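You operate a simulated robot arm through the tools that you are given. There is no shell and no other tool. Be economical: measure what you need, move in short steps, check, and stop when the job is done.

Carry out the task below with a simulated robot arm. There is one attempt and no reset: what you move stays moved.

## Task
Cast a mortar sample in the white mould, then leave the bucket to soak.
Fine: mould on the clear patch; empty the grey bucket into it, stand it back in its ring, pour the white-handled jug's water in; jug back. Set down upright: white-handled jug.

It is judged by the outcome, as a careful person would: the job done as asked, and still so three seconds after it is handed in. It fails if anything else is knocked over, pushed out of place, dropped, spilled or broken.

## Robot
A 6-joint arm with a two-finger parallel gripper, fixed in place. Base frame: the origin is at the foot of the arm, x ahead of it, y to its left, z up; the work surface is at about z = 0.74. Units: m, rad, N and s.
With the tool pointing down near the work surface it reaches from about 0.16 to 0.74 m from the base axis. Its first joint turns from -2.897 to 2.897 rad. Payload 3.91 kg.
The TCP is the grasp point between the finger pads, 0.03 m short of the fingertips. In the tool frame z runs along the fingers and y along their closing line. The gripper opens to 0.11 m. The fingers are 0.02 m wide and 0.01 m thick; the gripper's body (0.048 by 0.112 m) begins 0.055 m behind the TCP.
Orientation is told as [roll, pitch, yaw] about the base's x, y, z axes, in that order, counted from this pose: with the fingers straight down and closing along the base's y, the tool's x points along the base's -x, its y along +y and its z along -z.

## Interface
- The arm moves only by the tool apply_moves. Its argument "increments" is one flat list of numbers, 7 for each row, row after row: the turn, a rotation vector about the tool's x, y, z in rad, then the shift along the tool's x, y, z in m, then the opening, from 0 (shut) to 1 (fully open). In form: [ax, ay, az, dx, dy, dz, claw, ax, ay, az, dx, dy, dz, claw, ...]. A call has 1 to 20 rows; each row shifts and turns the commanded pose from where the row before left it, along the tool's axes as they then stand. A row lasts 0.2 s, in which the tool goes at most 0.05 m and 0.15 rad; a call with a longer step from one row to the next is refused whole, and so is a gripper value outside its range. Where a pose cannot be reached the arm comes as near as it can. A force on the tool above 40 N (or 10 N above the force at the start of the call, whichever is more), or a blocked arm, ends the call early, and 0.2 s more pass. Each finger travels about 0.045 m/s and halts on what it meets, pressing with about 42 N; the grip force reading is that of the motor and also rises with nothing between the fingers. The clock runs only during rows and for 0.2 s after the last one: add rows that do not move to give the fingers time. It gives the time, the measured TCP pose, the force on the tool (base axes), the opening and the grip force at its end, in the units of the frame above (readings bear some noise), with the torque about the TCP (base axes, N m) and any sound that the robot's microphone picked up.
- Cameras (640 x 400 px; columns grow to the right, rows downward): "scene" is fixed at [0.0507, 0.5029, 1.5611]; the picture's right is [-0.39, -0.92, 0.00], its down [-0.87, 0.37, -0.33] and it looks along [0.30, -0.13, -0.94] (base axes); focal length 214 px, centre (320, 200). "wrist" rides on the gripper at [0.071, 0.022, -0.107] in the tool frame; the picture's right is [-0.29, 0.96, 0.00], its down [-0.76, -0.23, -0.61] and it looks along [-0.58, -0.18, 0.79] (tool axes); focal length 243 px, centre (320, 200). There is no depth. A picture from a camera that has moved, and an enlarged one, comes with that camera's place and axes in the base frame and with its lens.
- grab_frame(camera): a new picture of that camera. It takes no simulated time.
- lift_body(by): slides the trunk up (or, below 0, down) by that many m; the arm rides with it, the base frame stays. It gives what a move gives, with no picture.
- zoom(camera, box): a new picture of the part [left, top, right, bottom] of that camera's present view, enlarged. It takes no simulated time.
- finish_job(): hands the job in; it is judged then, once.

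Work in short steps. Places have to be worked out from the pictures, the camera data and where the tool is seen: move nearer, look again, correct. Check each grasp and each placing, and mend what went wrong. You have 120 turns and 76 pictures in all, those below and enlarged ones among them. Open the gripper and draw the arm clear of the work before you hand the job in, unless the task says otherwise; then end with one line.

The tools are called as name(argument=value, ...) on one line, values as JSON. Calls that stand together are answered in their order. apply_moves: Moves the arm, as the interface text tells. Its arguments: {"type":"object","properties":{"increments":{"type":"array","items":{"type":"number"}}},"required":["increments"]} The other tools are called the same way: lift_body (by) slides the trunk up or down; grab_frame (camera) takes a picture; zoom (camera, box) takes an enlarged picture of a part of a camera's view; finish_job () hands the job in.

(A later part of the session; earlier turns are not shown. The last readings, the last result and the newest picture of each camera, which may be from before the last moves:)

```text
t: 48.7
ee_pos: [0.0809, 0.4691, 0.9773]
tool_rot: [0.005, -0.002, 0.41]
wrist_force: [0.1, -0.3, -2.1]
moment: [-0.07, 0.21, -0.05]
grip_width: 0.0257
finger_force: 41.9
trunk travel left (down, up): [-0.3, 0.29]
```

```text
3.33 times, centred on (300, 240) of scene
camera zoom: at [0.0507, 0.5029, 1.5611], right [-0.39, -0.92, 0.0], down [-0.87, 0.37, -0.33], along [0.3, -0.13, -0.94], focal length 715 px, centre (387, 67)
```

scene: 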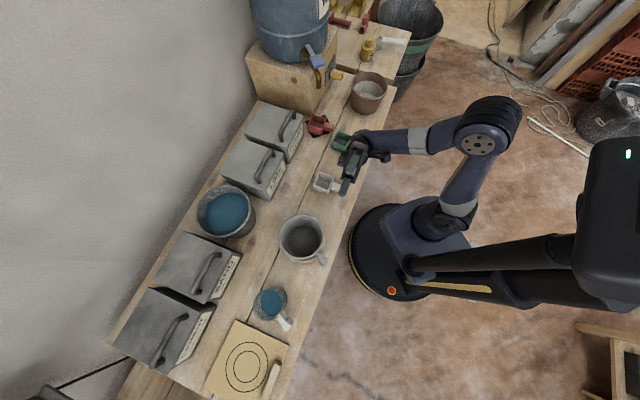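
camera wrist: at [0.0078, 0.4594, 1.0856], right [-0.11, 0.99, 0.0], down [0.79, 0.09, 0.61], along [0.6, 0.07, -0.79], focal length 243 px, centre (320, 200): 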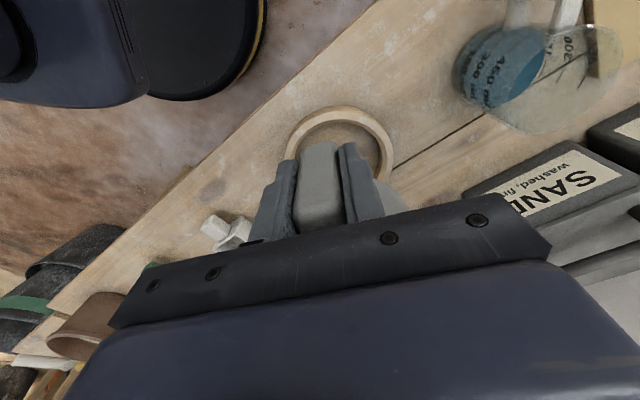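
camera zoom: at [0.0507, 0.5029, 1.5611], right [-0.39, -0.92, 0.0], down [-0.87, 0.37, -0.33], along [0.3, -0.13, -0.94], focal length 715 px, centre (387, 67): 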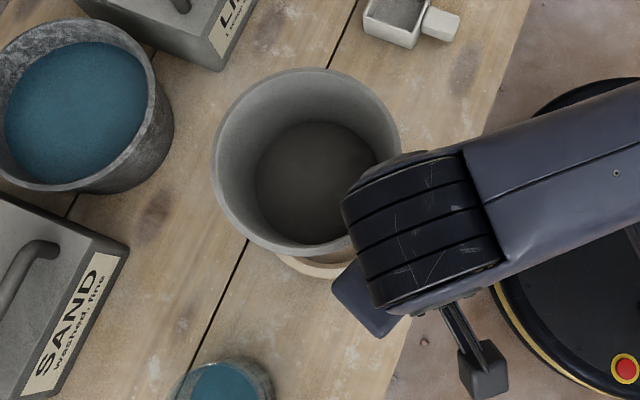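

Held level, load light (~2 N). I carry it to the pour start: TCP ≈(0.233, 0.352), yaw 0.61, z≈1.04, then lower the trunk so the arm posture matches the tested one.

apply_moves(increments=[0, 0, 0, 0, 0, -0.035, 0.05, 0, 0, 0, 0, 0, -0.035, 0.05, 0, 0, 0, -0.0155, -0.028, 0, 0.05, 0, 0, 0, -0.0155, -0.028, 0, 0.05, 0, 0, 0, -0.0155, -0.028, 0, 0.05, 0, 0, 0, -0.0155, -0.028, 0, 0.05, 0, 0, 0, -0.0155, -0.028, 0, 0.05, 0, 0, 0, -0.0155, -0.028, 0, 0.05, 0, 0, -0.067, 0, 0, 0, 0.05, 0, 0, -0.067, 0, 0, 0, 0.05, 0, 0, -0.067, 0, 0, 0, 0.05, 0, 0, 0, 0, 0, 0, 0.05])

lift_body(by=-0.12)

grab_frame(camera="scene")

grab_frame(camera="wrist")

```text
t: 51.3
ee_pos: [0.2339, 0.3503, 1.0461]
tool_rot: [0.006, -0.003, 0.611]
wrist_force: [0.5, 0.3, -2.0]
moment: [-0.1, 0.23, -0.06]
grip_width: 0.0257
finger_force: 42.1
trunk travel left (down, up): [-0.3, 0.29]
```

```text
t: 52.8
ee_pos: [0.2347, 0.3515, 0.9257]
tool_rot: [0.005, -0.001, 0.611]
wrist_force: [-0.4, 0.0, -2.7]
moment: [-0.15, 0.21, -0.01]
grip_width: 0.0258
finger_force: 41.9
trunk travel left (down, up): [-0.18, 0.41]
```

```text
36 pictures are left
```

scene: 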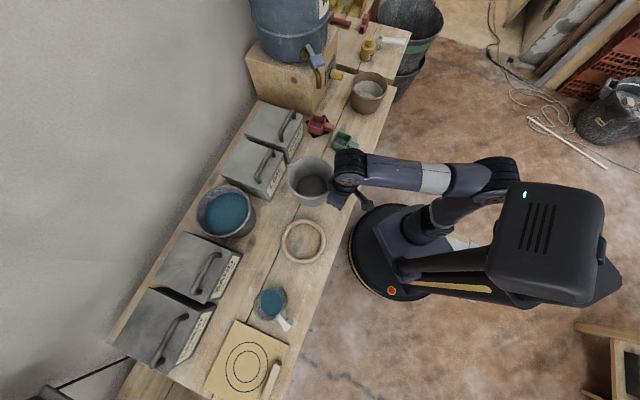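

```text
35 pictures are left
camera wrist: at [0.1635, 0.3268, 1.0344], right [-0.31, 0.95, 0.0], down [0.76, 0.24, 0.61], along [0.58, 0.19, -0.79], focal length 243 px, centre (320, 200)
```

wrist: 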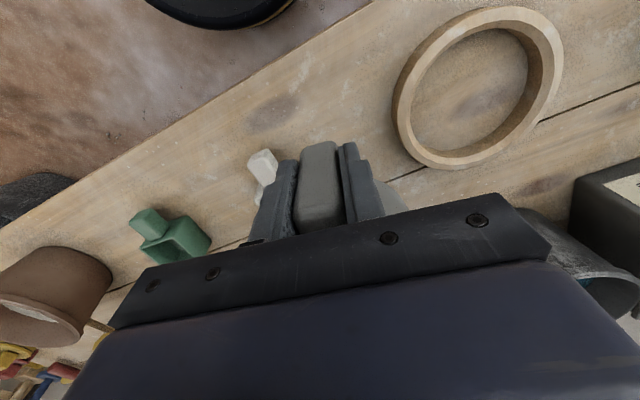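

The bucket is at the pour start. I tilt 0.75 rad first (contents lie low) and check the lip relative to the mould.

apply_moves(increments=[-0.1, 0, 0, 0, 0, 0, 0.05, -0.13, 0, 0, 0, 0, 0, 0.05, -0.13, 0, 0, 0, 0, 0, 0.05, -0.13, 0, 0, 0, 0, 0, 0.05, -0.13, 0, 0, 0, 0, 0, 0.05, -0.13, 0, 0, 0, 0, 0, 0.05])

zoom(camera="scene", box=[250, 110, 390, 230])

```text
t: 54.2
ee_pos: [0.2328, 0.3505, 0.9265]
tool_rot: [0.756, -0.004, 0.609]
wrist_force: [-1.5, 0.2, -1.9]
moment: [-0.18, 0.13, 0.02]
grip_width: 0.0256
finger_force: 42.4
trunk travel left (down, up): [-0.18, 0.41]
```

```text
3.33 times, centred on (320, 170) of scene
camera zoom: at [0.0507, 0.5029, 1.5611], right [-0.39, -0.92, 0.0], down [-0.87, 0.37, -0.33], along [0.3, -0.13, -0.94], focal length 715 px, centre (320, 300)
```

zoom: 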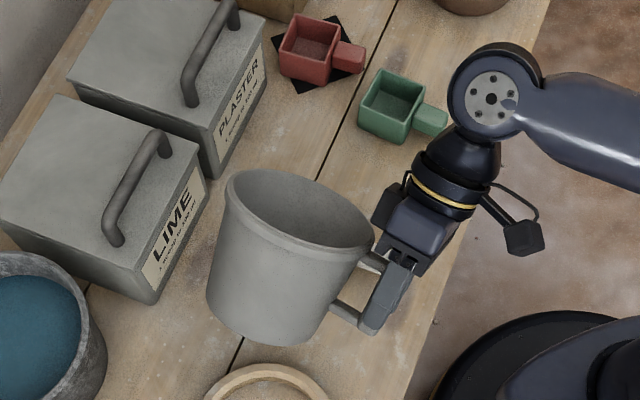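

Lip is nearly over the mould. I lower 25 mm, correct slightly and tilt on to ~1.0 rad keeping the lip over the mould centre.

apply_moves(increments=[0, 0, 0, 0.005, -0.0172, 0.0182, 0.05, -0.12, 0, 0, 0, -0.0036, -0.0034, 0.05, -0.124, 0, 0, 0, -0.0032, -0.0038, 0.05, 0, 0, 0, 0, 0, 0, 0.05, 0, 0, 0, 0, 0, 0, 0.05])

zoom(camera="scene", box=[260, 130, 380, 230])

grab_frame(camera="wrist")

```text
t: 55.4
ee_pos: [0.2353, 0.3403, 0.9012]
tool_rot: [0.999, -0.002, 0.611]
wrist_force: [-1.2, -0.1, -3.7]
moment: [-0.16, 0.13, -0.02]
grip_width: 0.0258
finger_force: 41.7
trunk travel left (down, up): [-0.18, 0.41]
```

```text
4.00 times, centred on (320, 180) of scene
camera zoom: at [0.0507, 0.5029, 1.5611], right [-0.39, -0.92, 0.0], down [-0.87, 0.37, -0.33], along [0.3, -0.13, -0.94], focal length 858 px, centre (320, 280)
```

zoom: 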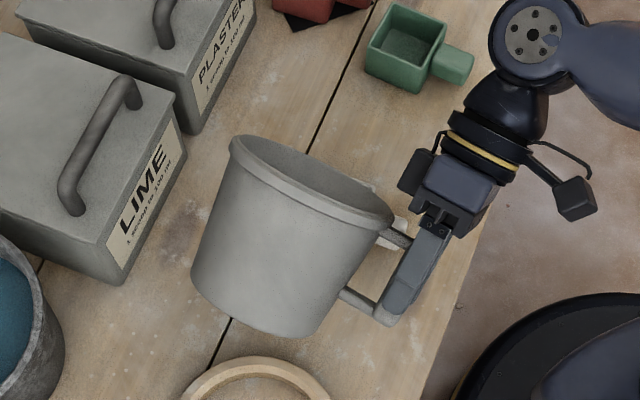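

```text
32 pictures are left
camera wrist: at [0.2225, 0.2342, 0.9777], right [-0.06, 0.59, 0.81], down [0.99, -0.09, 0.14], along [0.15, 0.8, -0.58], focal length 243 px, centre (320, 200)
```

wrist: 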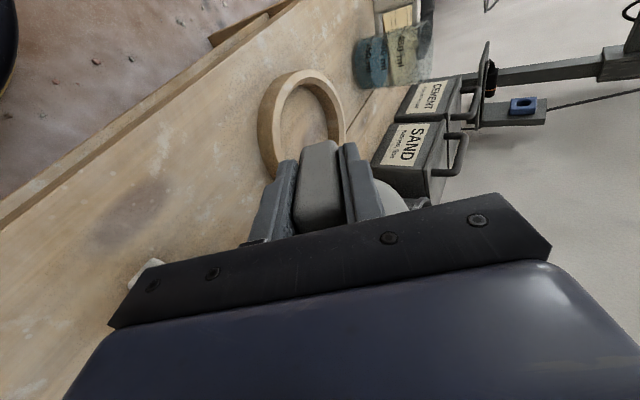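

Geometry agrees with prediction (lip ≈ over mould centre, 6 cm above). Continue slowly to 1.4 rad with compensation.

apply_moves(increments=[-0.1, 0, 0, 0, -0.0027, -0.0042, 0.05, -0.1, 0, 0, 0, -0.0023, -0.0045, 0.05, 0, 0, 0, 0, 0, 0, 0.05, -0.1, 0, 0, 0, -0.0024, -0.0061, 0.05, 0, 0, 0, 0, 0, 0, 0.05, -0.1, 0, 0, 0, -0.0017, -0.0063, 0.05, 0, 0, 0, 0, 0, 0, 0.05, 0, 0, 0, 0, 0, 0, 0.05])

zoom(camera="scene", box=[260, 130, 380, 230])

```text
t: 57.2
ee_pos: [0.2498, 0.3206, 0.9003]
tool_rot: [1.4, -0.002, 0.611]
wrist_force: [0.4, 0.9, -3.3]
moment: [-0.2, 0.13, -0.01]
grip_width: 0.0257
finger_force: 42.0
trunk travel left (down, up): [-0.18, 0.41]
```

```text
4.00 times, centred on (320, 180) of scene
camera zoom: at [0.0507, 0.5029, 1.5611], right [-0.39, -0.92, 0.0], down [-0.87, 0.37, -0.33], along [0.3, -0.13, -0.94], focal length 858 px, centre (320, 280)
```

zoom: 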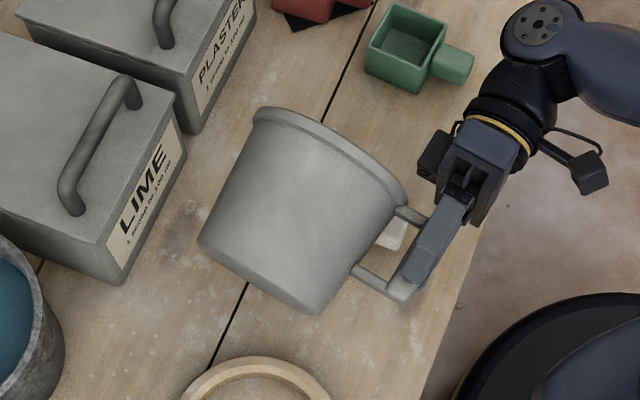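

No spill on the bench and alignment still as predicted. Continue to 1.8 rad with pauses.

apply_moves(increments=[-0.1, 0, 0, 0, -0.0012, -0.0069, 0.05, 0, 0, 0, 0, 0, 0, 0.05, -0.1, 0, 0, 0, -0.0005, -0.007, 0.05, 0, 0, 0, 0, 0, 0, 0.05, 0, 0, 0, 0, 0, 0, 0.05, -0.1, 0, 0, 0, 0.0002, -0.0078, 0.05, 0, 0, 0, 0, 0, 0, 0.05, -0.1, 0, 0, 0, 0.001, -0.0077, 0.05, 0, 0, 0, 0, 0, 0, 0.05, 0, 0, 0, 0, 0, 0, 0.05, 0, 0, 0, 0, 0, 0, 0.05, 0, 0, 0, 0, 0, 0, 0.05, 0, 0, 0, 0, 0, 0, 0.05])

zoom(camera="scene", box=[260, 130, 380, 230])

grab_frame(camera="wrist")

```text
t: 60.0
ee_pos: [0.2659, 0.2962, 0.9005]
tool_rot: [1.8, -0.002, 0.611]
wrist_force: [-0.7, 0.6, -3.0]
moment: [-0.21, 0.15, 0.0]
grip_width: 0.0257
finger_force: 41.6
trunk travel left (down, up): [-0.18, 0.41]
```

```text
4.00 times, centred on (320, 180) of scene
camera zoom: at [0.0507, 0.5029, 1.5611], right [-0.39, -0.92, 0.0], down [-0.87, 0.37, -0.33], along [0.3, -0.13, -0.94], focal length 858 px, centre (320, 280)
```

zoom: 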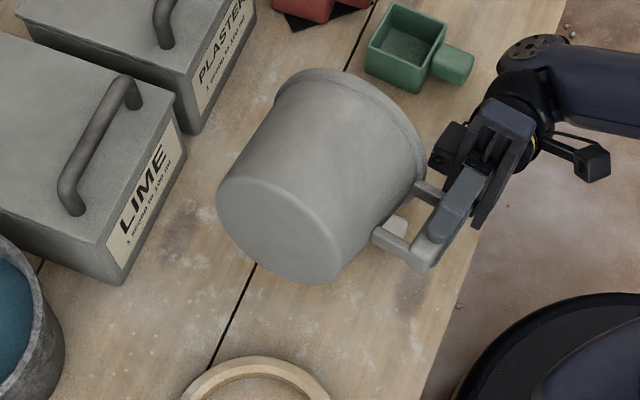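

```text
29 pictures are left
camera wrist: at [0.2704, 0.1653, 0.8983], right [0.36, -0.01, 0.93], down [0.93, -0.01, -0.36], along [0.01, 1.0, 0.01], focal length 243 px, centre (320, 200)
```

wrist: 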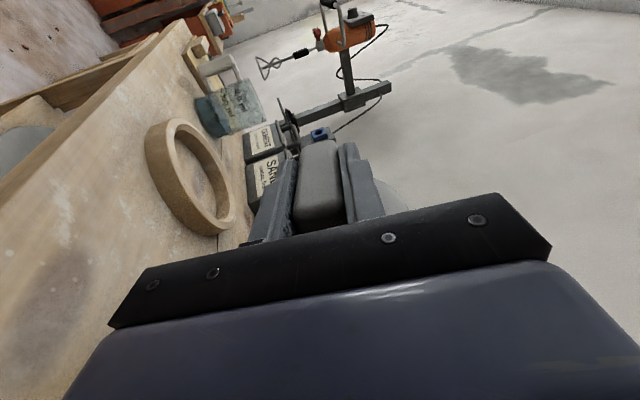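

No sign of spill. One more step to 2.0 rad (raising 15 mm for wrist clearance), hold, to empty fully.

apply_moves(increments=[-0.1, 0, 0, 0, 0.0091, -0.0061, 0.05, -0.1, 0, 0, 0, 0.0097, -0.0052, 0.05, 0, 0, 0, 0, 0, 0, 0.05, 0, 0, 0, 0, 0, 0, 0.05, 0, 0, 0, 0, 0, 0, 0.05, 0, 0, 0, 0, 0, 0, 0.05, 0, 0, 0, 0, 0, 0, 0.05, 0, 0, 0, 0, 0, 0, 0.05, 0, 0, 0, 0, 0, 0, 0.05, 0, 0, 0, 0, 0, 0, 0.05])

```text
t: 62.2
ee_pos: [0.2743, 0.2863, 0.9169]
tool_rot: [1.995, 0.0, 0.606]
wrist_force: [0.5, -1.1, -2.3]
moment: [-0.18, 0.14, -0.02]
grip_width: 0.0258
finger_force: 42.3
trunk travel left (down, up): [-0.18, 0.41]
```

Roll back up with the same compensation, then look into bucket and mould.

apply_moves(increments=[0.145, 0, 0, 0, -0.0033, 0.0073, 0.05, 0.145, 0, 0, 0, -0.0022, 0.0077, 0.05, 0.145, 0, 0, 0, -0.0011, 0.0079, 0.05, 0.145, 0, 0, 0, 0, 0.008, 0.05, 0.145, 0, 0, 0, 0.0012, 0.0079, 0.05, 0.145, 0, 0, 0, 0.0023, 0.0077, 0.05, 0.145, 0, 0, 0, 0.0034, 0.0072, 0.05, 0.145, 0, 0, 0, 0.0044, 0.0067, 0.05, 0.14, 0, 0, 0, 0, 0, 0.05, 0.14, 0, 0, 0, 0, 0, 0.05, 0.14, 0, 0, 0, 0, 0, 0.05, 0.14, 0, 0, 0, 0, 0, 0.05, 0.14, 0, 0, 0, 0, 0, 0.05, 0.135, 0, 0, 0, 0, 0, 0.05, 0, 0, 0, 0, 0, -0.045, 0.05, 0, 0, 0, 0, 0, -0.045, 0.05])

zoom(camera="scene", box=[250, 110, 390, 230])

grab_frame(camera="wrist")

```text
t: 65.6
ee_pos: [0.2377, 0.3357, 1.0036]
tool_rot: [0.001, -0.001, 0.608]
wrist_force: [-0.4, 0.1, -2.6]
moment: [-0.1, 0.2, 0.01]
grip_width: 0.0256
finger_force: 42.2
trunk travel left (down, up): [-0.18, 0.41]
```

```text
3.33 times, centred on (320, 170) of scene
camera zoom: at [0.0507, 0.5029, 1.5611], right [-0.39, -0.92, 0.0], down [-0.87, 0.37, -0.33], along [0.3, -0.13, -0.94], focal length 715 px, centre (320, 300)
```

zoom: 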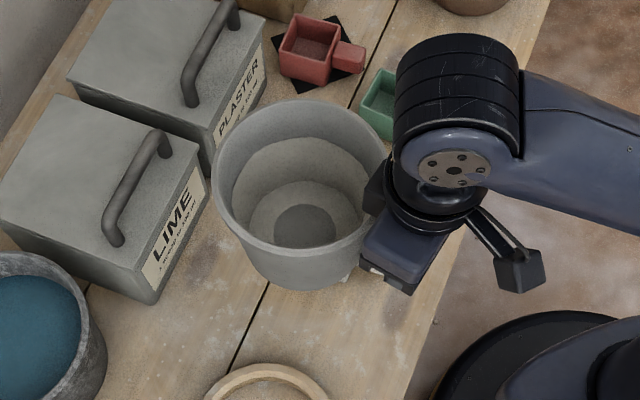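

```text
27 pictures are left
camera wrist: at [0.1671, 0.3129, 1.1122], right [-0.31, 0.95, 0.0], down [0.76, 0.24, 0.61], along [0.58, 0.19, -0.79], focal length 243 px, centre (320, 200)
```

wrist: 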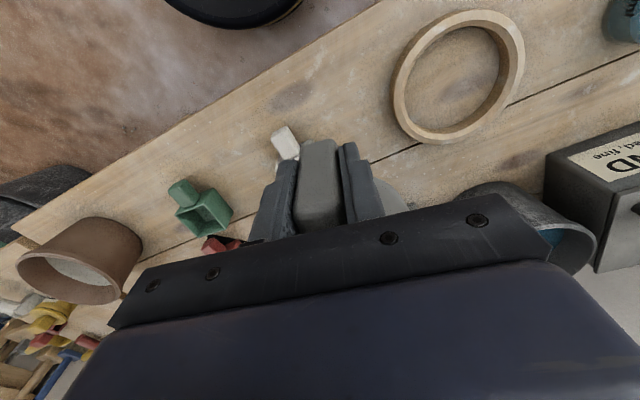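

Look closely inside the bucket: there's a small dark disc at the bottom.

zoom(camera="scene", box=[290, 130, 340, 175])

```text
8.89 times, centred on (315, 152) of scene
camera zoom: at [0.0507, 0.5029, 1.5611], right [-0.39, -0.92, 0.0], down [-0.87, 0.37, -0.33], along [0.3, -0.13, -0.94], focal length 1906 px, centre (364, 622)
```

zoom: 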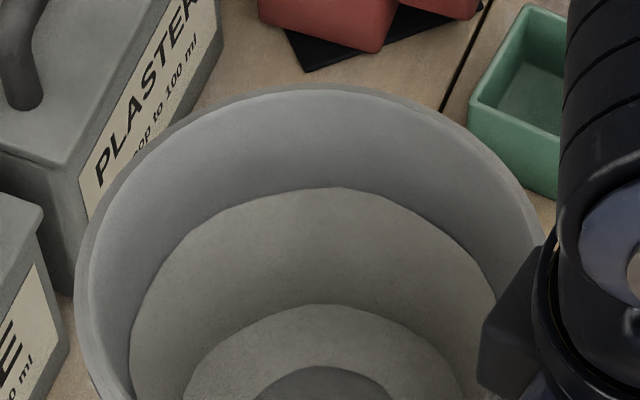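

The bucket looks emptied, with only a wall film (like the brown pot). I raise the trunk back and carry it above its ring, then view ring and mould.

lift_body(by=0.12)

apply_moves(increments=[0, 0, 0.1, 0, 0, 0, 0.05, 0, 0, 0.1, 0, 0, 0, 0.05, 0, 0, 0, 0.0183, 0.0372, 0, 0.05, 0, 0, 0, 0.0183, 0.0372, 0, 0.05, 0, 0, 0, 0.0183, 0.0372, 0, 0.05, 0, 0, 0, 0.0183, 0.0372, 0, 0.05, 0, 0, 0, 0.0183, 0.0372, 0, 0.05, 0, 0, 0, 0, 0, 0.04, 0.05, 0, 0, 0, 0, 0, 0.04, 0.05, 0, 0, 0, 0, 0, 0.04, 0.05, 0, 0, 0, 0, 0, 0, 0.05])

zoom(camera="scene", box=[240, 140, 380, 270])

```text
t: 67.1
ee_pos: [0.2382, 0.3357, 1.1242]
tool_rot: [0.003, 0.001, 0.61]
wrist_force: [-0.7, 0.7, -2.6]
moment: [-0.15, 0.2, -0.01]
grip_width: 0.0258
finger_force: 42.2
trunk travel left (down, up): [-0.3, 0.29]
```

```text
t: 69.5
ee_pos: [0.0791, 0.4644, 0.9856]
tool_rot: [0.004, -0.002, 0.409]
wrist_force: [0.1, 0.0, -2.6]
moment: [-0.1, 0.25, 0.0]
grip_width: 0.0257
finger_force: 41.9
out of reach, approached as far as the arm can: row 6, 7
trunk travel left (down, up): [-0.3, 0.29]
```

```text
3.08 times, centred on (310, 205) of scene
camera zoom: at [0.0507, 0.5029, 1.5611], right [-0.39, -0.92, 0.0], down [-0.87, 0.37, -0.33], along [0.3, -0.13, -0.94], focal length 660 px, centre (351, 185)
```

zoom: 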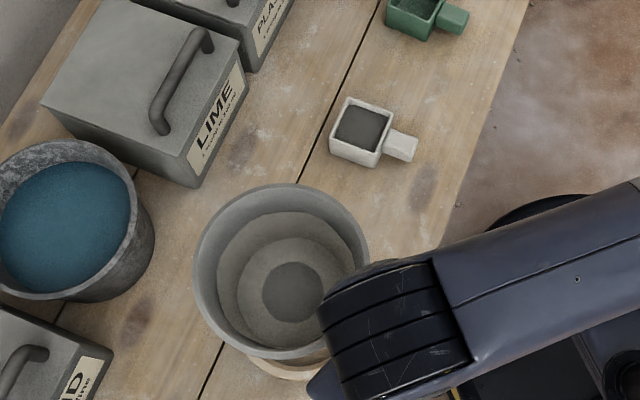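

The mould is filled, bench clean. I correct 5 mm and lower the bucket into its ring.

apply_moves(increments=[0, 0, 0, -0.003, 0.0047, 0, 0.05, 0, 0, 0, 0, 0, 0.04, 0.05, 0, 0, 0, 0, 0, 0.04, 0.05, 0, 0, 0, 0, 0, 0.04, 0.05, 0, 0, 0, 0, 0, 0, 0.05])

grab_frame(camera="wrist")

```text
t: 70.7
ee_pos: [0.0791, 0.4699, 0.8665]
tool_rot: [0.003, -0.003, 0.411]
wrist_force: [1.0, -0.4, -3.2]
moment: [-0.12, 0.22, -0.02]
grip_width: 0.0258
finger_force: 42.2
trunk travel left (down, up): [-0.3, 0.29]
```

```text
24 pictures are left
camera wrist: at [0.0053, 0.4607, 0.9749], right [-0.12, 0.99, 0.0], down [0.79, 0.09, 0.61], along [0.6, 0.07, -0.79], focal length 243 px, centre (320, 200)
```

wrist: 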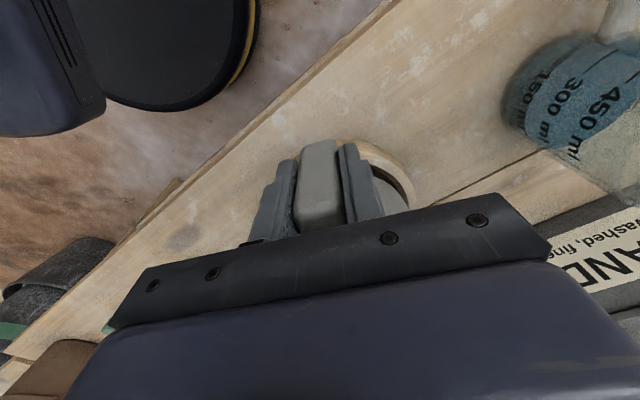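

Lower the last ~37 mm gently.

apply_moves(increments=[0, 0, 0, -0.0005, 0, 0.015, 0.05, 0, 0, 0, 0, 0, 0.012, 0.05, 0, 0, 0, 0, 0, 0.007, 0.05, 0, 0, 0, 0, 0, 0.003, 0.05, 0, 0, 0, 0, 0, 0, 0.05])

zoom(camera="scene", box=[250, 190, 370, 290])

```text
t: 71.9
ee_pos: [0.0782, 0.4687, 0.8311]
tool_rot: [0.007, -0.006, 0.412]
wrist_force: [-2.0, -4.6, 23.1]
moment: [-0.64, -1.72, -0.43]
grip_width: 0.0257
finger_force: 41.3
trunk travel left (down, up): [-0.3, 0.29]
```

```text
4.00 times, centred on (310, 240) of scene
camera zoom: at [0.0507, 0.5029, 1.5611], right [-0.39, -0.92, 0.0], down [-0.87, 0.37, -0.33], along [0.3, -0.13, -0.94], focal length 858 px, centre (360, 40)
```

zoom: 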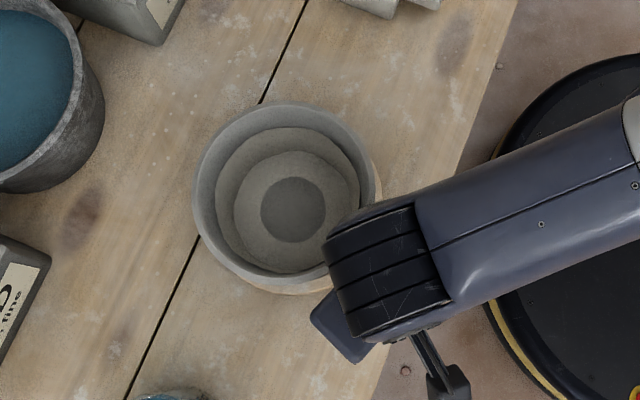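

Contact felt (23 N); the ring shows differently than before, so I look closer before releasing.

zoom(camera="scene", box=[270, 205, 340, 270])

grab_frame(camera="wrist")

```text
6.15 times, centred on (305, 238) of scene
camera zoom: at [0.0507, 0.5029, 1.5611], right [-0.39, -0.92, 0.0], down [-0.87, 0.37, -0.33], along [0.3, -0.13, -0.94], focal length 1320 px, centre (412, -31)
```

zoom: 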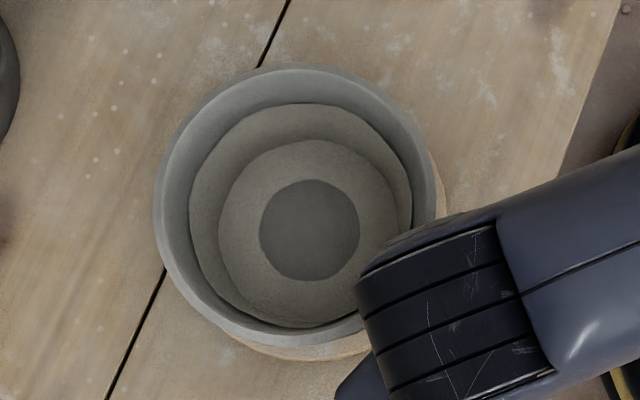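

```text
21 pictures are left
camera wrist: at [0.0052, 0.4595, 0.9397], right [-0.12, 0.99, 0.01], down [0.79, 0.09, 0.61], along [0.6, 0.08, -0.79], focal length 243 px, centre (320, 200)
```

wrist: 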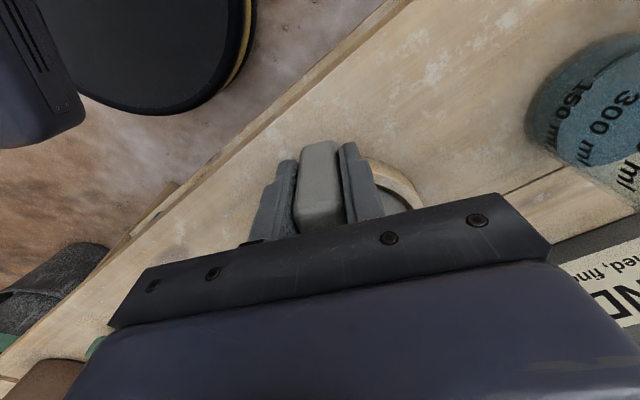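

It matches the original seating (ring visible lower/right, same wrist view, z within 2 mm). Ease 1.5 mm up, then open.

apply_moves(increments=[0, 0, 0, 0, 0, -0.0015, 0.05, 0, 0, 0, 0, 0, 0, 0.15, 0, 0, 0, 0, 0, 0, 0.3, 0, 0, 0, 0, 0, 0, 0.45, 0, 0, 0, 0, 0, 0, 0.6, 0, 0, 0, 0, 0, 0, 0.6, 0, 0, 0, 0, 0, 0, 0.6])

zoom(camera="scene", box=[270, 205, 340, 270])

```text
t: 73.5
ee_pos: [0.0794, 0.47, 0.8311]
tool_rot: [0.005, -0.002, 0.409]
wrist_force: [-0.1, 0.3, 0.0]
moment: [-0.04, 0.02, -0.02]
grip_width: 0.066
finger_force: 0.1
trunk travel left (down, up): [-0.3, 0.29]
```

```text
6.15 times, centred on (305, 238) of scene
camera zoom: at [0.0507, 0.5029, 1.5611], right [-0.39, -0.92, 0.0], down [-0.87, 0.37, -0.33], along [0.3, -0.13, -0.94], focal length 1320 px, centre (412, -31)
```

zoom: 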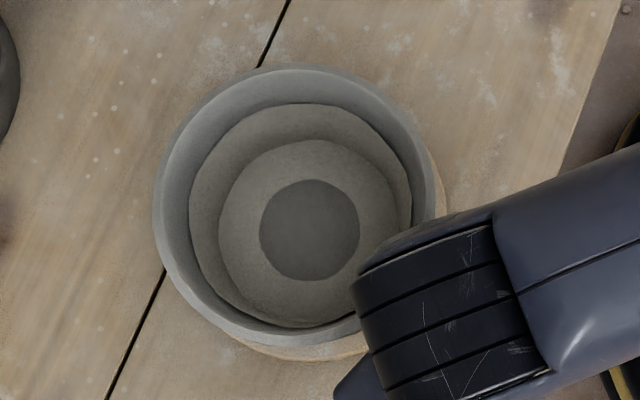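

Bucket is seated steadily in the ring. Now rise and go look at the white-handled jug.

apply_moves(increments=[0, 0, 0, 0, 0, -0.04, 0.6, 0, 0, 0, 0, 0, -0.045, 0.6, 0, 0, 0, 0, 0, -0.045, 0.6, 0, 0, 0, 0, 0, -0.045, 0.6, 0, 0, 0, 0, 0, -0.03, 0.6, 0, 0, 0, 0.0253, 0.0382, 0, 0.6, 0, 0, 0, 0.0253, 0.0382, 0, 0.6, 0, 0, 0, 0.0253, 0.0382, 0, 0.6, 0, 0, 0, 0.0253, 0.0382, 0, 0.6, 0, 0, 0, 0.0253, 0.0382, 0, 0.6, 0, 0, 0, 0.0253, 0.0382, 0, 0.6])

grab_frame(camera="wrist")

```text
t: 75.9
ee_pos: [-0.0885, 0.5667, 1.0214]
tool_rot: [0.009, -0.001, 0.411]
wrist_force: [0.1, 0.0, 0.3]
moment: [0.02, -0.01, 0.01]
grip_width: 0.0662
finger_force: 0.1
out of reach, approached as far as the arm can: row 9, 10, 11
trunk travel left (down, up): [-0.3, 0.29]
```

```text
19 pictures are left
camera wrist: at [-0.162, 0.5564, 1.1296], right [-0.12, 0.99, 0.01], down [0.79, 0.09, 0.61], along [0.6, 0.08, -0.79], focal length 243 px, centre (320, 200)
```

wrist: 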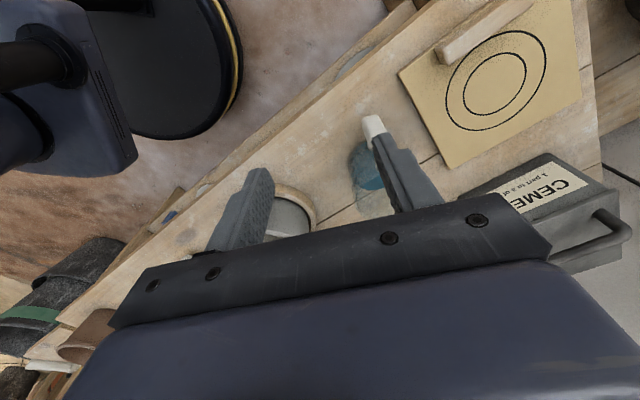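

The reach fell short because the tool is high with the trunk low. I raise the trunk 0.15, lower the tool and go over the jug's handle bar, estimated at (-0.042, 0.646).

lift_body(by=0.15)

apply_moves(increments=[0, 0, 0, 0, 0, 0.04, 0.6, 0, 0, 0, 0, 0, 0.04, 0.6, 0, 0, 0, 0, 0, 0.04, 0.6, 0, 0, 0, 0, 0, 0.04, 0.6, 0, 0, 0, -0.02, 0.018, 0, 0.6, 0, 0, 0, -0.02, 0.018, 0, 0.6, 0, 0, 0, -0.014, 0.018, 0, 0.6])

grab_frame(camera="wrist")

```text
t: 77.6
ee_pos: [-0.0885, 0.5657, 1.1712]
tool_rot: [0.008, 0.0, 0.411]
wrist_force: [-0.3, 0.2, 0.7]
moment: [0.01, -0.03, 0.02]
grip_width: 0.066
finger_force: 0.2
trunk travel left (down, up): [-0.45, 0.14]
```

```text
t: 79.2
ee_pos: [-0.0588, 0.6385, 1.0103]
tool_rot: [0.006, -0.001, 0.409]
wrist_force: [0.8, 0.0, 0.3]
moment: [-0.01, -0.01, 0.0]
grip_width: 0.066
finger_force: 0.0
trunk travel left (down, up): [-0.45, 0.14]
```

```text
18 pictures are left
camera wrist: at [-0.1328, 0.6285, 1.1186], right [-0.12, 0.99, 0.01], down [0.79, 0.09, 0.61], along [0.6, 0.08, -0.79], focal length 243 px, centre (320, 200)
```

wrist: 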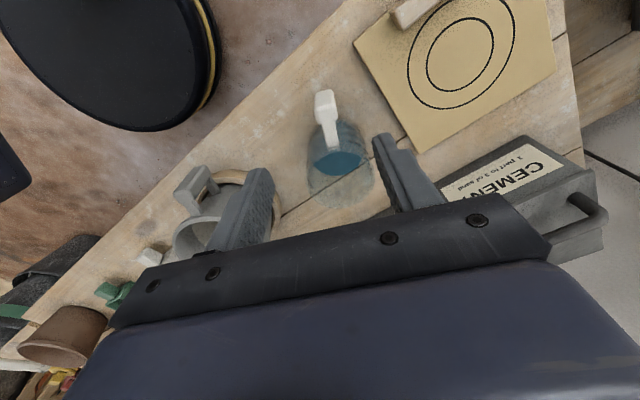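

zoom(camera="wrist", box=[280, 80, 400, 220])

```text
2.86 times, centred on (340, 150) of wrist
camera zoom: at [-0.1328, 0.6285, 1.1186], right [-0.12, 0.99, 0.01], down [0.79, 0.09, 0.61], along [0.6, 0.08, -0.79], focal length 693 px, centre (263, 343)
```

zoom: 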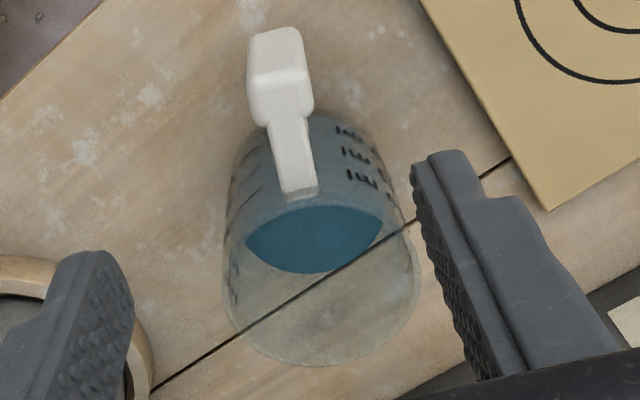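

Jug bar ≈(-0.042, 0.648), z≈0.777–0.827; rim centre ≈(0.046, 0.675), r≈0.05. I align and come down to z≈0.88 for a check.

apply_moves(increments=[0, 0, 0.03, -0.0192, 0.002, 0, 0.6, 0, 0, 0, 0, 0, 0.045, 0.6, 0, 0, 0, 0, 0, 0.045, 0.6, 0, 0, 0, 0, 0, 0.04, 0.6, 0, 0, 0, 0, 0, 0, 0.6])

grab_frame(camera="wrist")

```text
t: 80.4
ee_pos: [-0.0445, 0.6509, 0.8799]
tool_rot: [0.007, -0.001, 0.381]
wrist_force: [0.5, -0.6, -0.7]
moment: [-0.03, 0.01, 0.0]
grip_width: 0.0662
finger_force: 0.1
trunk travel left (down, up): [-0.45, 0.14]
```

```text
16 pictures are left
camera wrist: at [-0.1173, 0.6414, 0.9886], right [-0.09, 1.0, 0.01], down [0.79, 0.06, 0.61], along [0.61, 0.06, -0.79], focal length 243 px, centre (320, 200)
```

wrist: 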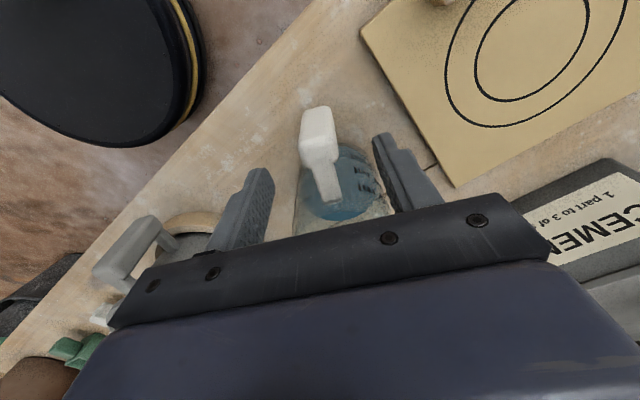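

Aligned within 4 mm. Descend to z≈0.806 and grip.

apply_moves(increments=[0, 0, 0, -0.001, -0.004, 0.03, 0.6, 0, 0, 0, 0, 0, 0.03, 0.6, 0, 0, 0, 0, 0, 0.014, 0.6, 0, 0, 0, 0, 0, 0, 0.45, 0, 0, 0, 0, 0, 0, 0.35, 0, 0, 0, 0, 0, 0, 0.25, 0, 0, 0, 0, 0, 0, 0.1, 0, 0, 0, 0, 0, 0, 0.1, 0, 0, 0, 0, 0, 0, 0.05])

grab_frame(camera="wrist")

```text
t: 82.4
ee_pos: [-0.0413, 0.6453, 0.8051]
tool_rot: [0.006, -0.001, 0.38]
wrist_force: [0.8, 0.5, -1.2]
moment: [-0.01, 0.0, 0.01]
grip_width: 0.0257
finger_force: 42.0
trunk travel left (down, up): [-0.45, 0.14]
```

```text
15 pictures are left
camera wrist: at [-0.1149, 0.6373, 0.915], right [-0.09, 1.0, 0.01], down [0.79, 0.06, 0.61], along [0.61, 0.06, -0.79], focal length 243 px, centre (320, 200)
```

wrist: 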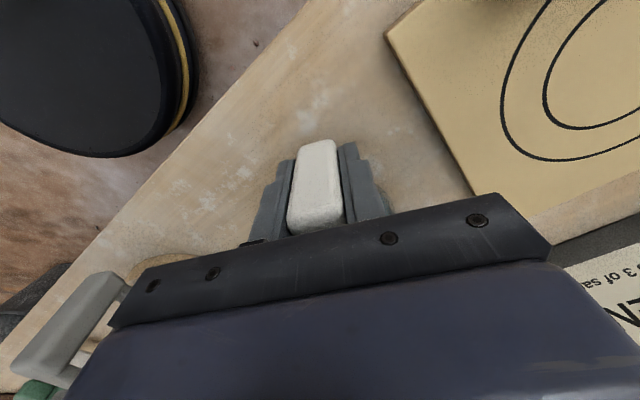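

Gripped (26 mm). Return pose: (-0.041, 0.645, 0.805, yaw 0.38). Lift and check.

apply_moves(increments=[0, 0, 0, 0, 0, -0.01, 0.05, 0, 0, 0, 0, 0, -0.02, 0.05, 0, 0, 0, 0, 0, -0.03, 0.05, 0, 0, 0, 0, 0, -0.03, 0.05, 0, 0, 0, 0, 0, -0.03, 0.05, 0, 0, 0, 0, 0, -0.03, 0.05, 0, 0, 0, 0, 0, -0.03, 0.05, 0, 0, 0, 0, 0, 0, 0.05])

zoom(camera="scene", box=[230, 200, 370, 330])

```text
t: 84.2
ee_pos: [-0.0427, 0.6442, 0.9893]
tool_rot: [0.008, -0.002, 0.381]
wrist_force: [-0.5, -0.2, -1.8]
moment: [-0.06, 0.06, -0.01]
grip_width: 0.0253
finger_force: 41.7
trunk travel left (down, up): [-0.45, 0.14]
```

```text
3.08 times, centred on (300, 265) of scene
camera zoom: at [0.0507, 0.5029, 1.5611], right [-0.39, -0.92, 0.0], down [-0.87, 0.37, -0.33], along [0.3, -0.13, -0.94], focal length 660 px, centre (382, 0)
```

zoom: 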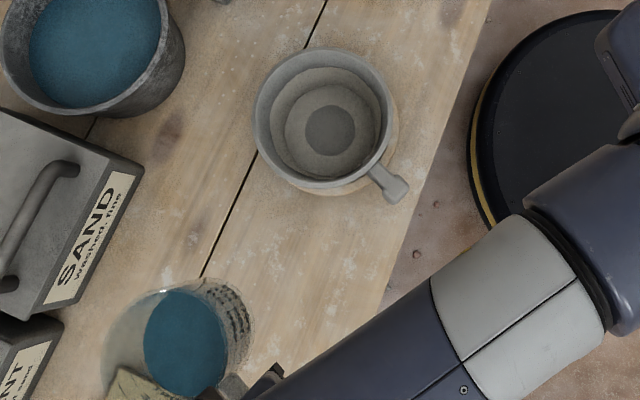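

Lifted level. I carry it toward the bucket (B≈(0.176, 0.514), rim 0.86): TCP (0.070, 0.497), yaw 0.70, then lower the trunk so z≈0.98 with the tested arm posture.

apply_moves(increments=[0, 0, 0, -0.0083, -0.0297, -0.033, 0.05, 0, 0, 0, -0.0083, -0.0297, -0.033, 0.05, 0, 0, 0, -0.0083, -0.0297, -0.033, 0.05, 0, 0, 0, -0.0083, -0.0297, -0.033, 0.05, 0, 0, 0, -0.0083, -0.0297, -0.033, 0.05, 0, 0, 0, -0.0083, -0.0297, -0.033, 0.05, 0, 0, -0.08, 0, 0, 0, 0.05, 0, 0, -0.08, 0, 0, 0, 0.05, 0, 0, -0.08, 0, 0, 0, 0.05, 0, 0, -0.079, 0, 0, 0, 0.05, 0, 0, 0, 0, 0, 0, 0.05])

lift_body(by=-0.2)

zoom(camera="scene", box=[240, 180, 360, 300])

```text
t: 86.6
ee_pos: [0.0709, 0.4962, 1.1859]
tool_rot: [0.005, -0.003, 0.7]
wrist_force: [-0.8, 0.3, -1.6]
moment: [-0.08, 0.1, 0.01]
grip_width: 0.0256
finger_force: 42.1
trunk travel left (down, up): [-0.45, 0.14]
```

```text
t: 88.8
ee_pos: [0.0708, 0.4974, 0.9848]
tool_rot: [0.005, -0.003, 0.699]
wrist_force: [0.0, -0.5, -1.5]
moment: [-0.12, 0.07, 0.0]
grip_width: 0.0254
finger_force: 41.6
trunk travel left (down, up): [-0.25, 0.34]
```

```text
3.33 times, centred on (300, 240) of scene
camera zoom: at [0.0507, 0.5029, 1.5611], right [-0.39, -0.92, 0.0], down [-0.87, 0.37, -0.33], along [0.3, -0.13, -0.94], focal length 715 px, centre (387, 67)
```

zoom: 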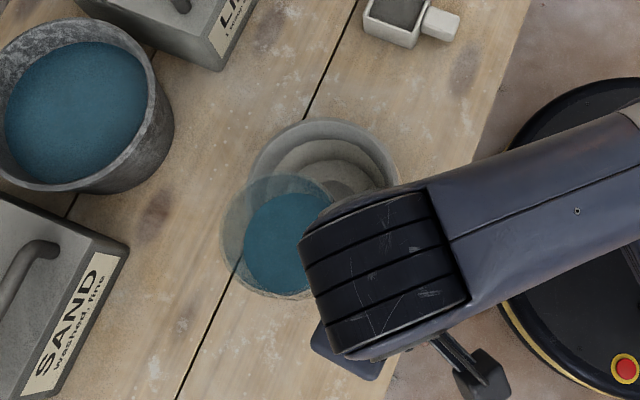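

Lip is above the bucket's centre. Lower 25 mm and begin tilting slowly to 0.8 rad.

apply_moves(increments=[0, 0, 0, 0, 0, 0.025, 0.05, -0.1, 0, 0, 0, 0, 0, 0.05, -0.1, 0, 0, 0, 0, 0, 0.05, -0.1, 0, 0, 0, 0, 0, 0.05, -0.1, 0, 0, 0, 0, 0, 0.05, -0.05, 0, 0, 0, 0, 0, 0.05, -0.05, 0, 0, 0, 0, 0, 0.05, -0.05, 0, 0, 0, 0, 0, 0.05, -0.05, 0, 0, 0, 0, 0, 0.05, -0.05, 0, 0, 0, 0, 0, 0.05, -0.05, 0, 0, 0, 0, 0, 0.05, -0.05, 0, 0, 0, 0, 0, 0.05, -0.05, 0, 0, 0, 0, 0, 0.05, 0, 0, 0, 0, 0, 0, 0.05, 0, 0, 0, 0, 0, 0, 0.05])

zoom(camera="scene", box=[240, 180, 360, 300])

```text
t: 92.0
ee_pos: [0.0702, 0.4964, 0.9603]
tool_rot: [0.804, -0.003, 0.7]
wrist_force: [0.2, 0.9, -1.2]
moment: [-0.1, 0.05, -0.01]
grip_width: 0.0256
finger_force: 42.0
trunk travel left (down, up): [-0.25, 0.34]
```

```text
3.33 times, centred on (300, 240) of scene
camera zoom: at [0.0507, 0.5029, 1.5611], right [-0.39, -0.92, 0.0], down [-0.87, 0.37, -0.33], along [0.3, -0.13, -0.94], focal length 715 px, centre (387, 67)
```

zoom: 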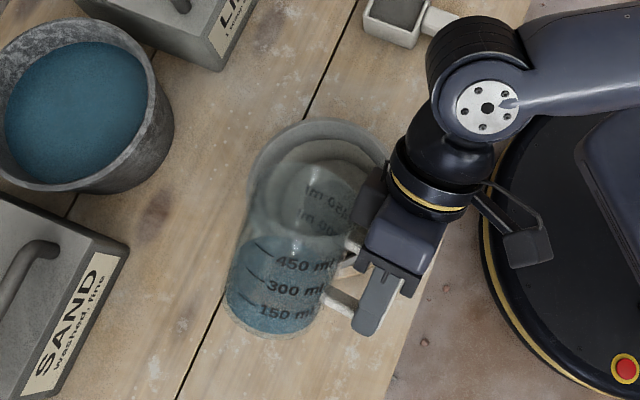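

Water remains in the jug and nothing is spilled; continue slowly to 1.4 rad with compensation.

apply_moves(increments=[-0.05, 0, 0, 0, 0, 0, 0.05, -0.05, 0, 0, 0, 0, 0, 0.05, -0.05, 0, 0, 0, 0, 0, 0.05, -0.05, 0, 0, 0, 0, 0, 0.05, -0.05, 0, 0, 0, -0.0008, -0.0013, 0.05, -0.05, 0, 0, 0, -0.0008, -0.0013, 0.05, -0.05, 0, 0, 0, -0.0007, -0.0014, 0.05, -0.05, 0, 0, 0, -0.0007, -0.0014, 0.05, 0, 0, 0, 0, 0, 0, 0.05, -0.05, 0, 0, 0, -0.0006, -0.0019, 0.05, -0.05, 0, 0, 0, -0.0005, -0.0019, 0.05, -0.05, 0, 0, 0, -0.0005, -0.0019, 0.05, -0.05, 0, 0, 0, -0.0004, -0.002, 0.05, 0, 0, 0, 0, 0, 0, 0.05, 0, 0, 0, 0, 0, 0, 0.05, 0, 0, 0, 0, 0, 0, 0.05])

zoom(camera="scene", box=[240, 180, 360, 300])

```text
t: 95.4
ee_pos: [0.0799, 0.4858, 0.9588]
tool_rot: [1.403, -0.004, 0.7]
wrist_force: [1.1, 0.4, -2.0]
moment: [-0.08, 0.03, -0.02]
grip_width: 0.0257
finger_force: 42.0
trunk travel left (down, up): [-0.25, 0.34]
```

```text
3.33 times, centred on (300, 240) of scene
camera zoom: at [0.0507, 0.5029, 1.5611], right [-0.39, -0.92, 0.0], down [-0.87, 0.37, -0.33], along [0.3, -0.13, -0.94], focal length 715 px, centre (387, 67)
```

zoom: 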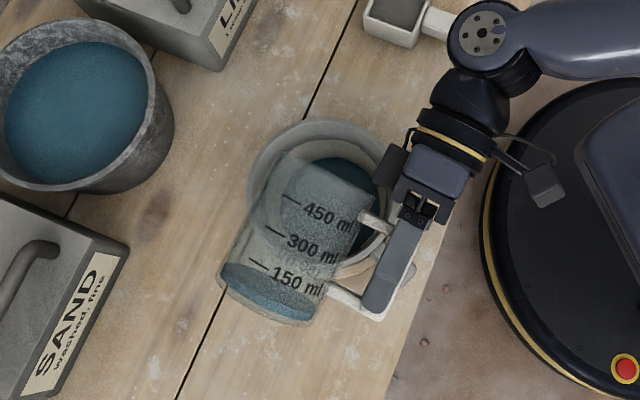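

Water is going cleanly into the bucket. Finish to 2.0 rad, rising 30 mm for wrist clearance, and hold.

apply_moves(increments=[-0.1, 0, 0, 0, 0.0041, -0.0056, 0.05, 0, 0, 0, 0, 0, 0, 0.05, -0.1, 0, 0, 0, 0.0047, -0.0052, 0.05, 0, 0, 0, 0, 0, 0, 0.05, -0.1, 0, 0, 0, 0.0052, -0.0052, 0.05, 0, 0, 0, 0, 0, 0, 0.05, -0.1, 0, 0, 0, 0.0057, -0.0047, 0.05, 0, 0, 0, 0, 0, 0, 0.05, -0.1, 0, 0, 0, 0.0062, -0.0045, 0.05, -0.1, 0, 0, 0, 0.0065, -0.0038, 0.05, 0, 0, 0, 0, 0, 0, 0.05, 0, 0, 0, 0, 0, 0, 0.05, 0, 0, 0, 0, 0, 0, 0.05, 0, 0, 0, 0, 0, 0, 0.05, 0, 0, 0, 0, 0, 0, 0.05, 0, 0, 0, 0, 0, 0, 0.05])

zoom(camera="scene", box=[240, 180, 360, 300])

```text
t: 98.8
ee_pos: [0.0987, 0.4609, 0.9891]
tool_rot: [2.003, -0.003, 0.701]
wrist_force: [0.5, 1.1, -1.1]
moment: [-0.1, 0.04, -0.05]
grip_width: 0.0258
finger_force: 42.1
trunk travel left (down, up): [-0.25, 0.34]
```

```text
3.33 times, centred on (300, 240) of scene
camera zoom: at [0.0507, 0.5029, 1.5611], right [-0.39, -0.92, 0.0], down [-0.87, 0.37, -0.33], along [0.3, -0.13, -0.94], focal length 715 px, centre (387, 67)
```

zoom: 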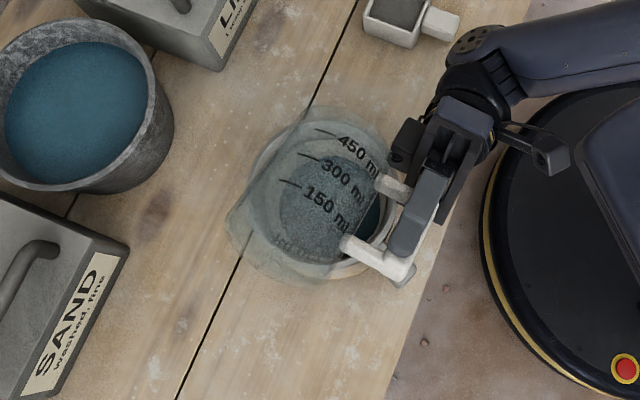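

Jug is empty. Roll it back upright.

apply_moves(increments=[0.143, 0, 0, 0, -0.0025, 0.0055, 0.05, 0.143, 0, 0, 0, -0.0017, 0.0058, 0.05, 0.143, 0, 0, 0, -0.0008, 0.0059, 0.05, 0.143, 0, 0, 0, 0, 0.006, 0.05, 0.143, 0, 0, 0, 0.0008, 0.0059, 0.05, 0.143, 0, 0, 0, 0.0017, 0.0058, 0.05, 0.143, 0, 0, 0, 0.0025, 0.0055, 0.05, 0.143, 0, 0, 0, 0.0032, 0.0051, 0.05, 0.143, 0, 0, 0, 0, 0, 0.05, 0.143, 0, 0, 0, 0, 0, 0.05, 0.143, 0, 0, 0, 0, 0, 0.05, 0.143, 0, 0, 0, 0, 0, 0.05, 0.143, 0, 0, 0, 0, 0, 0.05, 0.143, 0, 0, 0, 0, 0, 0.05])

lift_body(by=0.2)

```text
t: 101.8
ee_pos: [0.0691, 0.4975, 0.9905]
tool_rot: [0.0, -0.005, 0.699]
wrist_force: [-0.7, -1.0, -1.2]
moment: [-0.05, 0.09, -0.04]
grip_width: 0.0256
finger_force: 41.9
trunk travel left (down, up): [-0.25, 0.34]
```

```text
t: 104.0
ee_pos: [0.069, 0.4978, 1.1897]
tool_rot: [0.004, -0.004, 0.698]
wrist_force: [0.0, -0.4, -0.7]
moment: [-0.05, 0.08, 0.0]
grip_width: 0.0255
finger_force: 41.6
trunk travel left (down, up): [-0.45, 0.14]
```

Back to yaw 0.38 and over the jug's original spot, descending to ~0.99.

apply_moves(increments=[0, 0, 0.106, 0, 0, 0, 0.05, 0, 0, 0.106, 0, 0, 0, 0.05, 0, 0, 0.106, 0, 0, 0, 0.05, 0, 0, 0, 0.0079, 0.0296, 0.033, 0.05, 0, 0, 0, 0.0079, 0.0296, 0.033, 0.05, 0, 0, 0, 0.0079, 0.0296, 0.033, 0.05, 0, 0, 0, 0.0079, 0.0296, 0.033, 0.05, 0, 0, 0, 0.0079, 0.0296, 0.033, 0.05, 0, 0, 0, 0.0079, 0.0296, 0.033, 0.05, 0, 0, 0, 0, 0, 0.04, 0.05, 0, 0, 0, 0, 0, 0.04, 0.05, 0, 0, 0, 0, 0, 0.04, 0.05, 0, 0, 0, 0, 0, 0.03, 0.05, 0, 0, 0, 0, 0, 0, 0.05])

grab_frame(camera="scene")

```text
t: 107.0
ee_pos: [-0.0403, 0.6484, 0.8423]
tool_rot: [0.002, -0.003, 0.381]
wrist_force: [0.0, 0.6, -0.8]
moment: [-0.07, 0.08, 0.0]
grip_width: 0.0257
finger_force: 42.4
trunk travel left (down, up): [-0.45, 0.14]
```

```text
9 pictures are left
```

scene: 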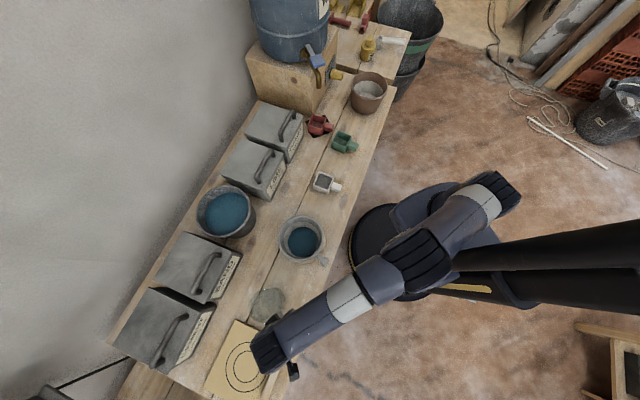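

Water is in the bucket, all else in place. Set the jug down: small correction and 36 mm down.

apply_moves(increments=[0, 0, 0, 0.002, -0.0024, 0.015, 0.05, 0, 0, 0, 0, 0, 0.012, 0.05, 0, 0, 0, 0, 0, 0.006, 0.05, 0, 0, 0, 0, 0, 0.003, 0.05, 0, 0, 0, 0, 0, 0, 0.05])

```text
t: 108.2
ee_pos: [-0.0409, 0.6433, 0.8082]
tool_rot: [0.007, -0.006, 0.384]
wrist_force: [-1.2, -1.4, 11.6]
moment: [-0.03, -1.26, -0.19]
grip_width: 0.0255
finger_force: 41.5
trunk travel left (down, up): [-0.45, 0.14]
```

Contact with the bench (11.6 N) at z≈0.808. Release gradually.

apply_moves(increments=[0, 0, 0, 0, 0, 0, 0.15, 0, 0, 0, 0, 0, 0, 0.3, 0, 0, 0, 0, 0, 0, 0.45, 0, 0, 0, 0, 0, 0, 0.6, 0, 0, 0, 0, 0, 0, 0.6, 0, 0, 0, 0, 0, 0, 0.6])

grab_frame(camera="wrist")

```text
t: 109.6
ee_pos: [-0.0402, 0.6448, 0.8071]
tool_rot: [0.004, -0.004, 0.385]
wrist_force: [-0.6, -0.2, 0.3]
moment: [-0.01, -0.01, -0.01]
grip_width: 0.066
finger_force: 0.1
trunk travel left (down, up): [-0.45, 0.14]
```

```text
8 pictures are left
camera wrist: at [-0.1147, 0.6375, 0.9145], right [-0.09, 1.0, 0.0], down [0.79, 0.07, 0.61], along [0.61, 0.06, -0.79], focal length 243 px, centre (320, 200)
```

wrist: 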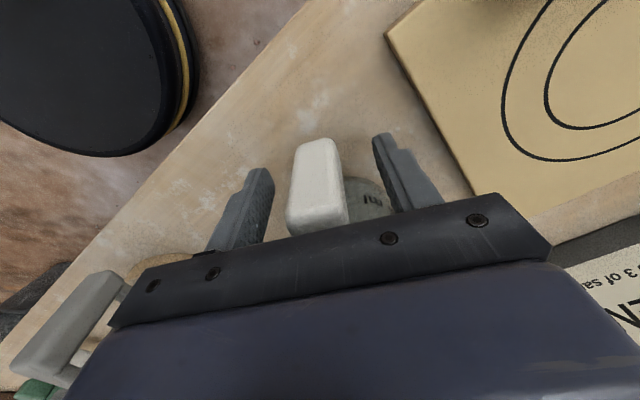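

Released. Lift straight up, back away toward the robot, and check the whole scene.

apply_moves(increments=[0, 0, 0, 0, 0, -0.03, 0.6, 0, 0, 0, 0, 0, -0.045, 0.6, 0, 0, 0, 0, 0, -0.045, 0.6, 0, 0, 0, 0, 0, -0.045, 0.6, 0, 0, 0, 0, 0, -0.045, 0.6, 0, 0, 0, 0.02, -0.04, 0, 0.6, 0, 0, 0, 0.02, -0.04, 0, 0.6, 0, 0, 0, 0.02, -0.04, 0, 0.6, 0, 0, 0, 0.02, -0.04, 0, 0.6])

zoom(camera="scene", box=[180, 180, 360, 400])

zoom(camera="scene", box=[230, 80, 410, 220])

```text
t: 111.6
ee_pos: [-0.0577, 0.4639, 1.0151]
tool_rot: [0.003, -0.004, 0.381]
wrist_force: [0.3, 0.5, 0.7]
moment: [-0.04, 0.02, -0.01]
grip_width: 0.0659
finger_force: 0.1
trunk travel left (down, up): [-0.45, 0.14]
```

```text
1.82 times, centred on (270, 290) of scene
camera zoom: at [0.0507, 0.5029, 1.5611], right [-0.39, -0.92, 0.0], down [-0.87, 0.37, -0.33], along [0.3, -0.13, -0.94], focal length 390 px, centre (411, 36)
```

zoom: 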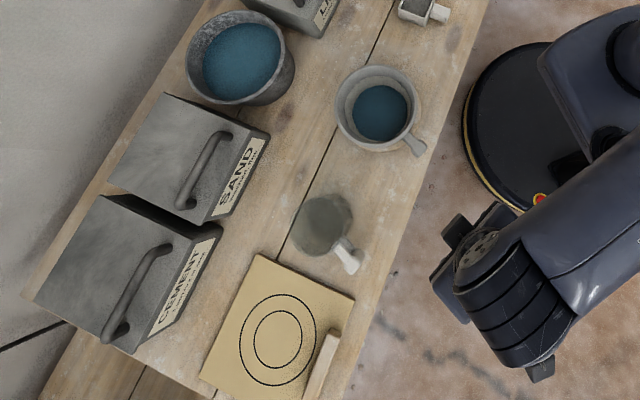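

```text
2.86 times, centred on (320, 150) of scene
camera zoom: at [0.0507, 0.5029, 1.5611], right [-0.39, -0.92, 0.0], down [-0.87, 0.37, -0.33], along [0.3, -0.13, -0.94], focal length 613 px, centre (320, 343)
```

zoom: 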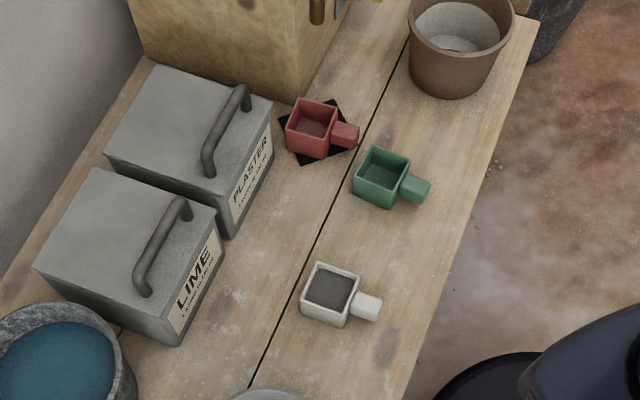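

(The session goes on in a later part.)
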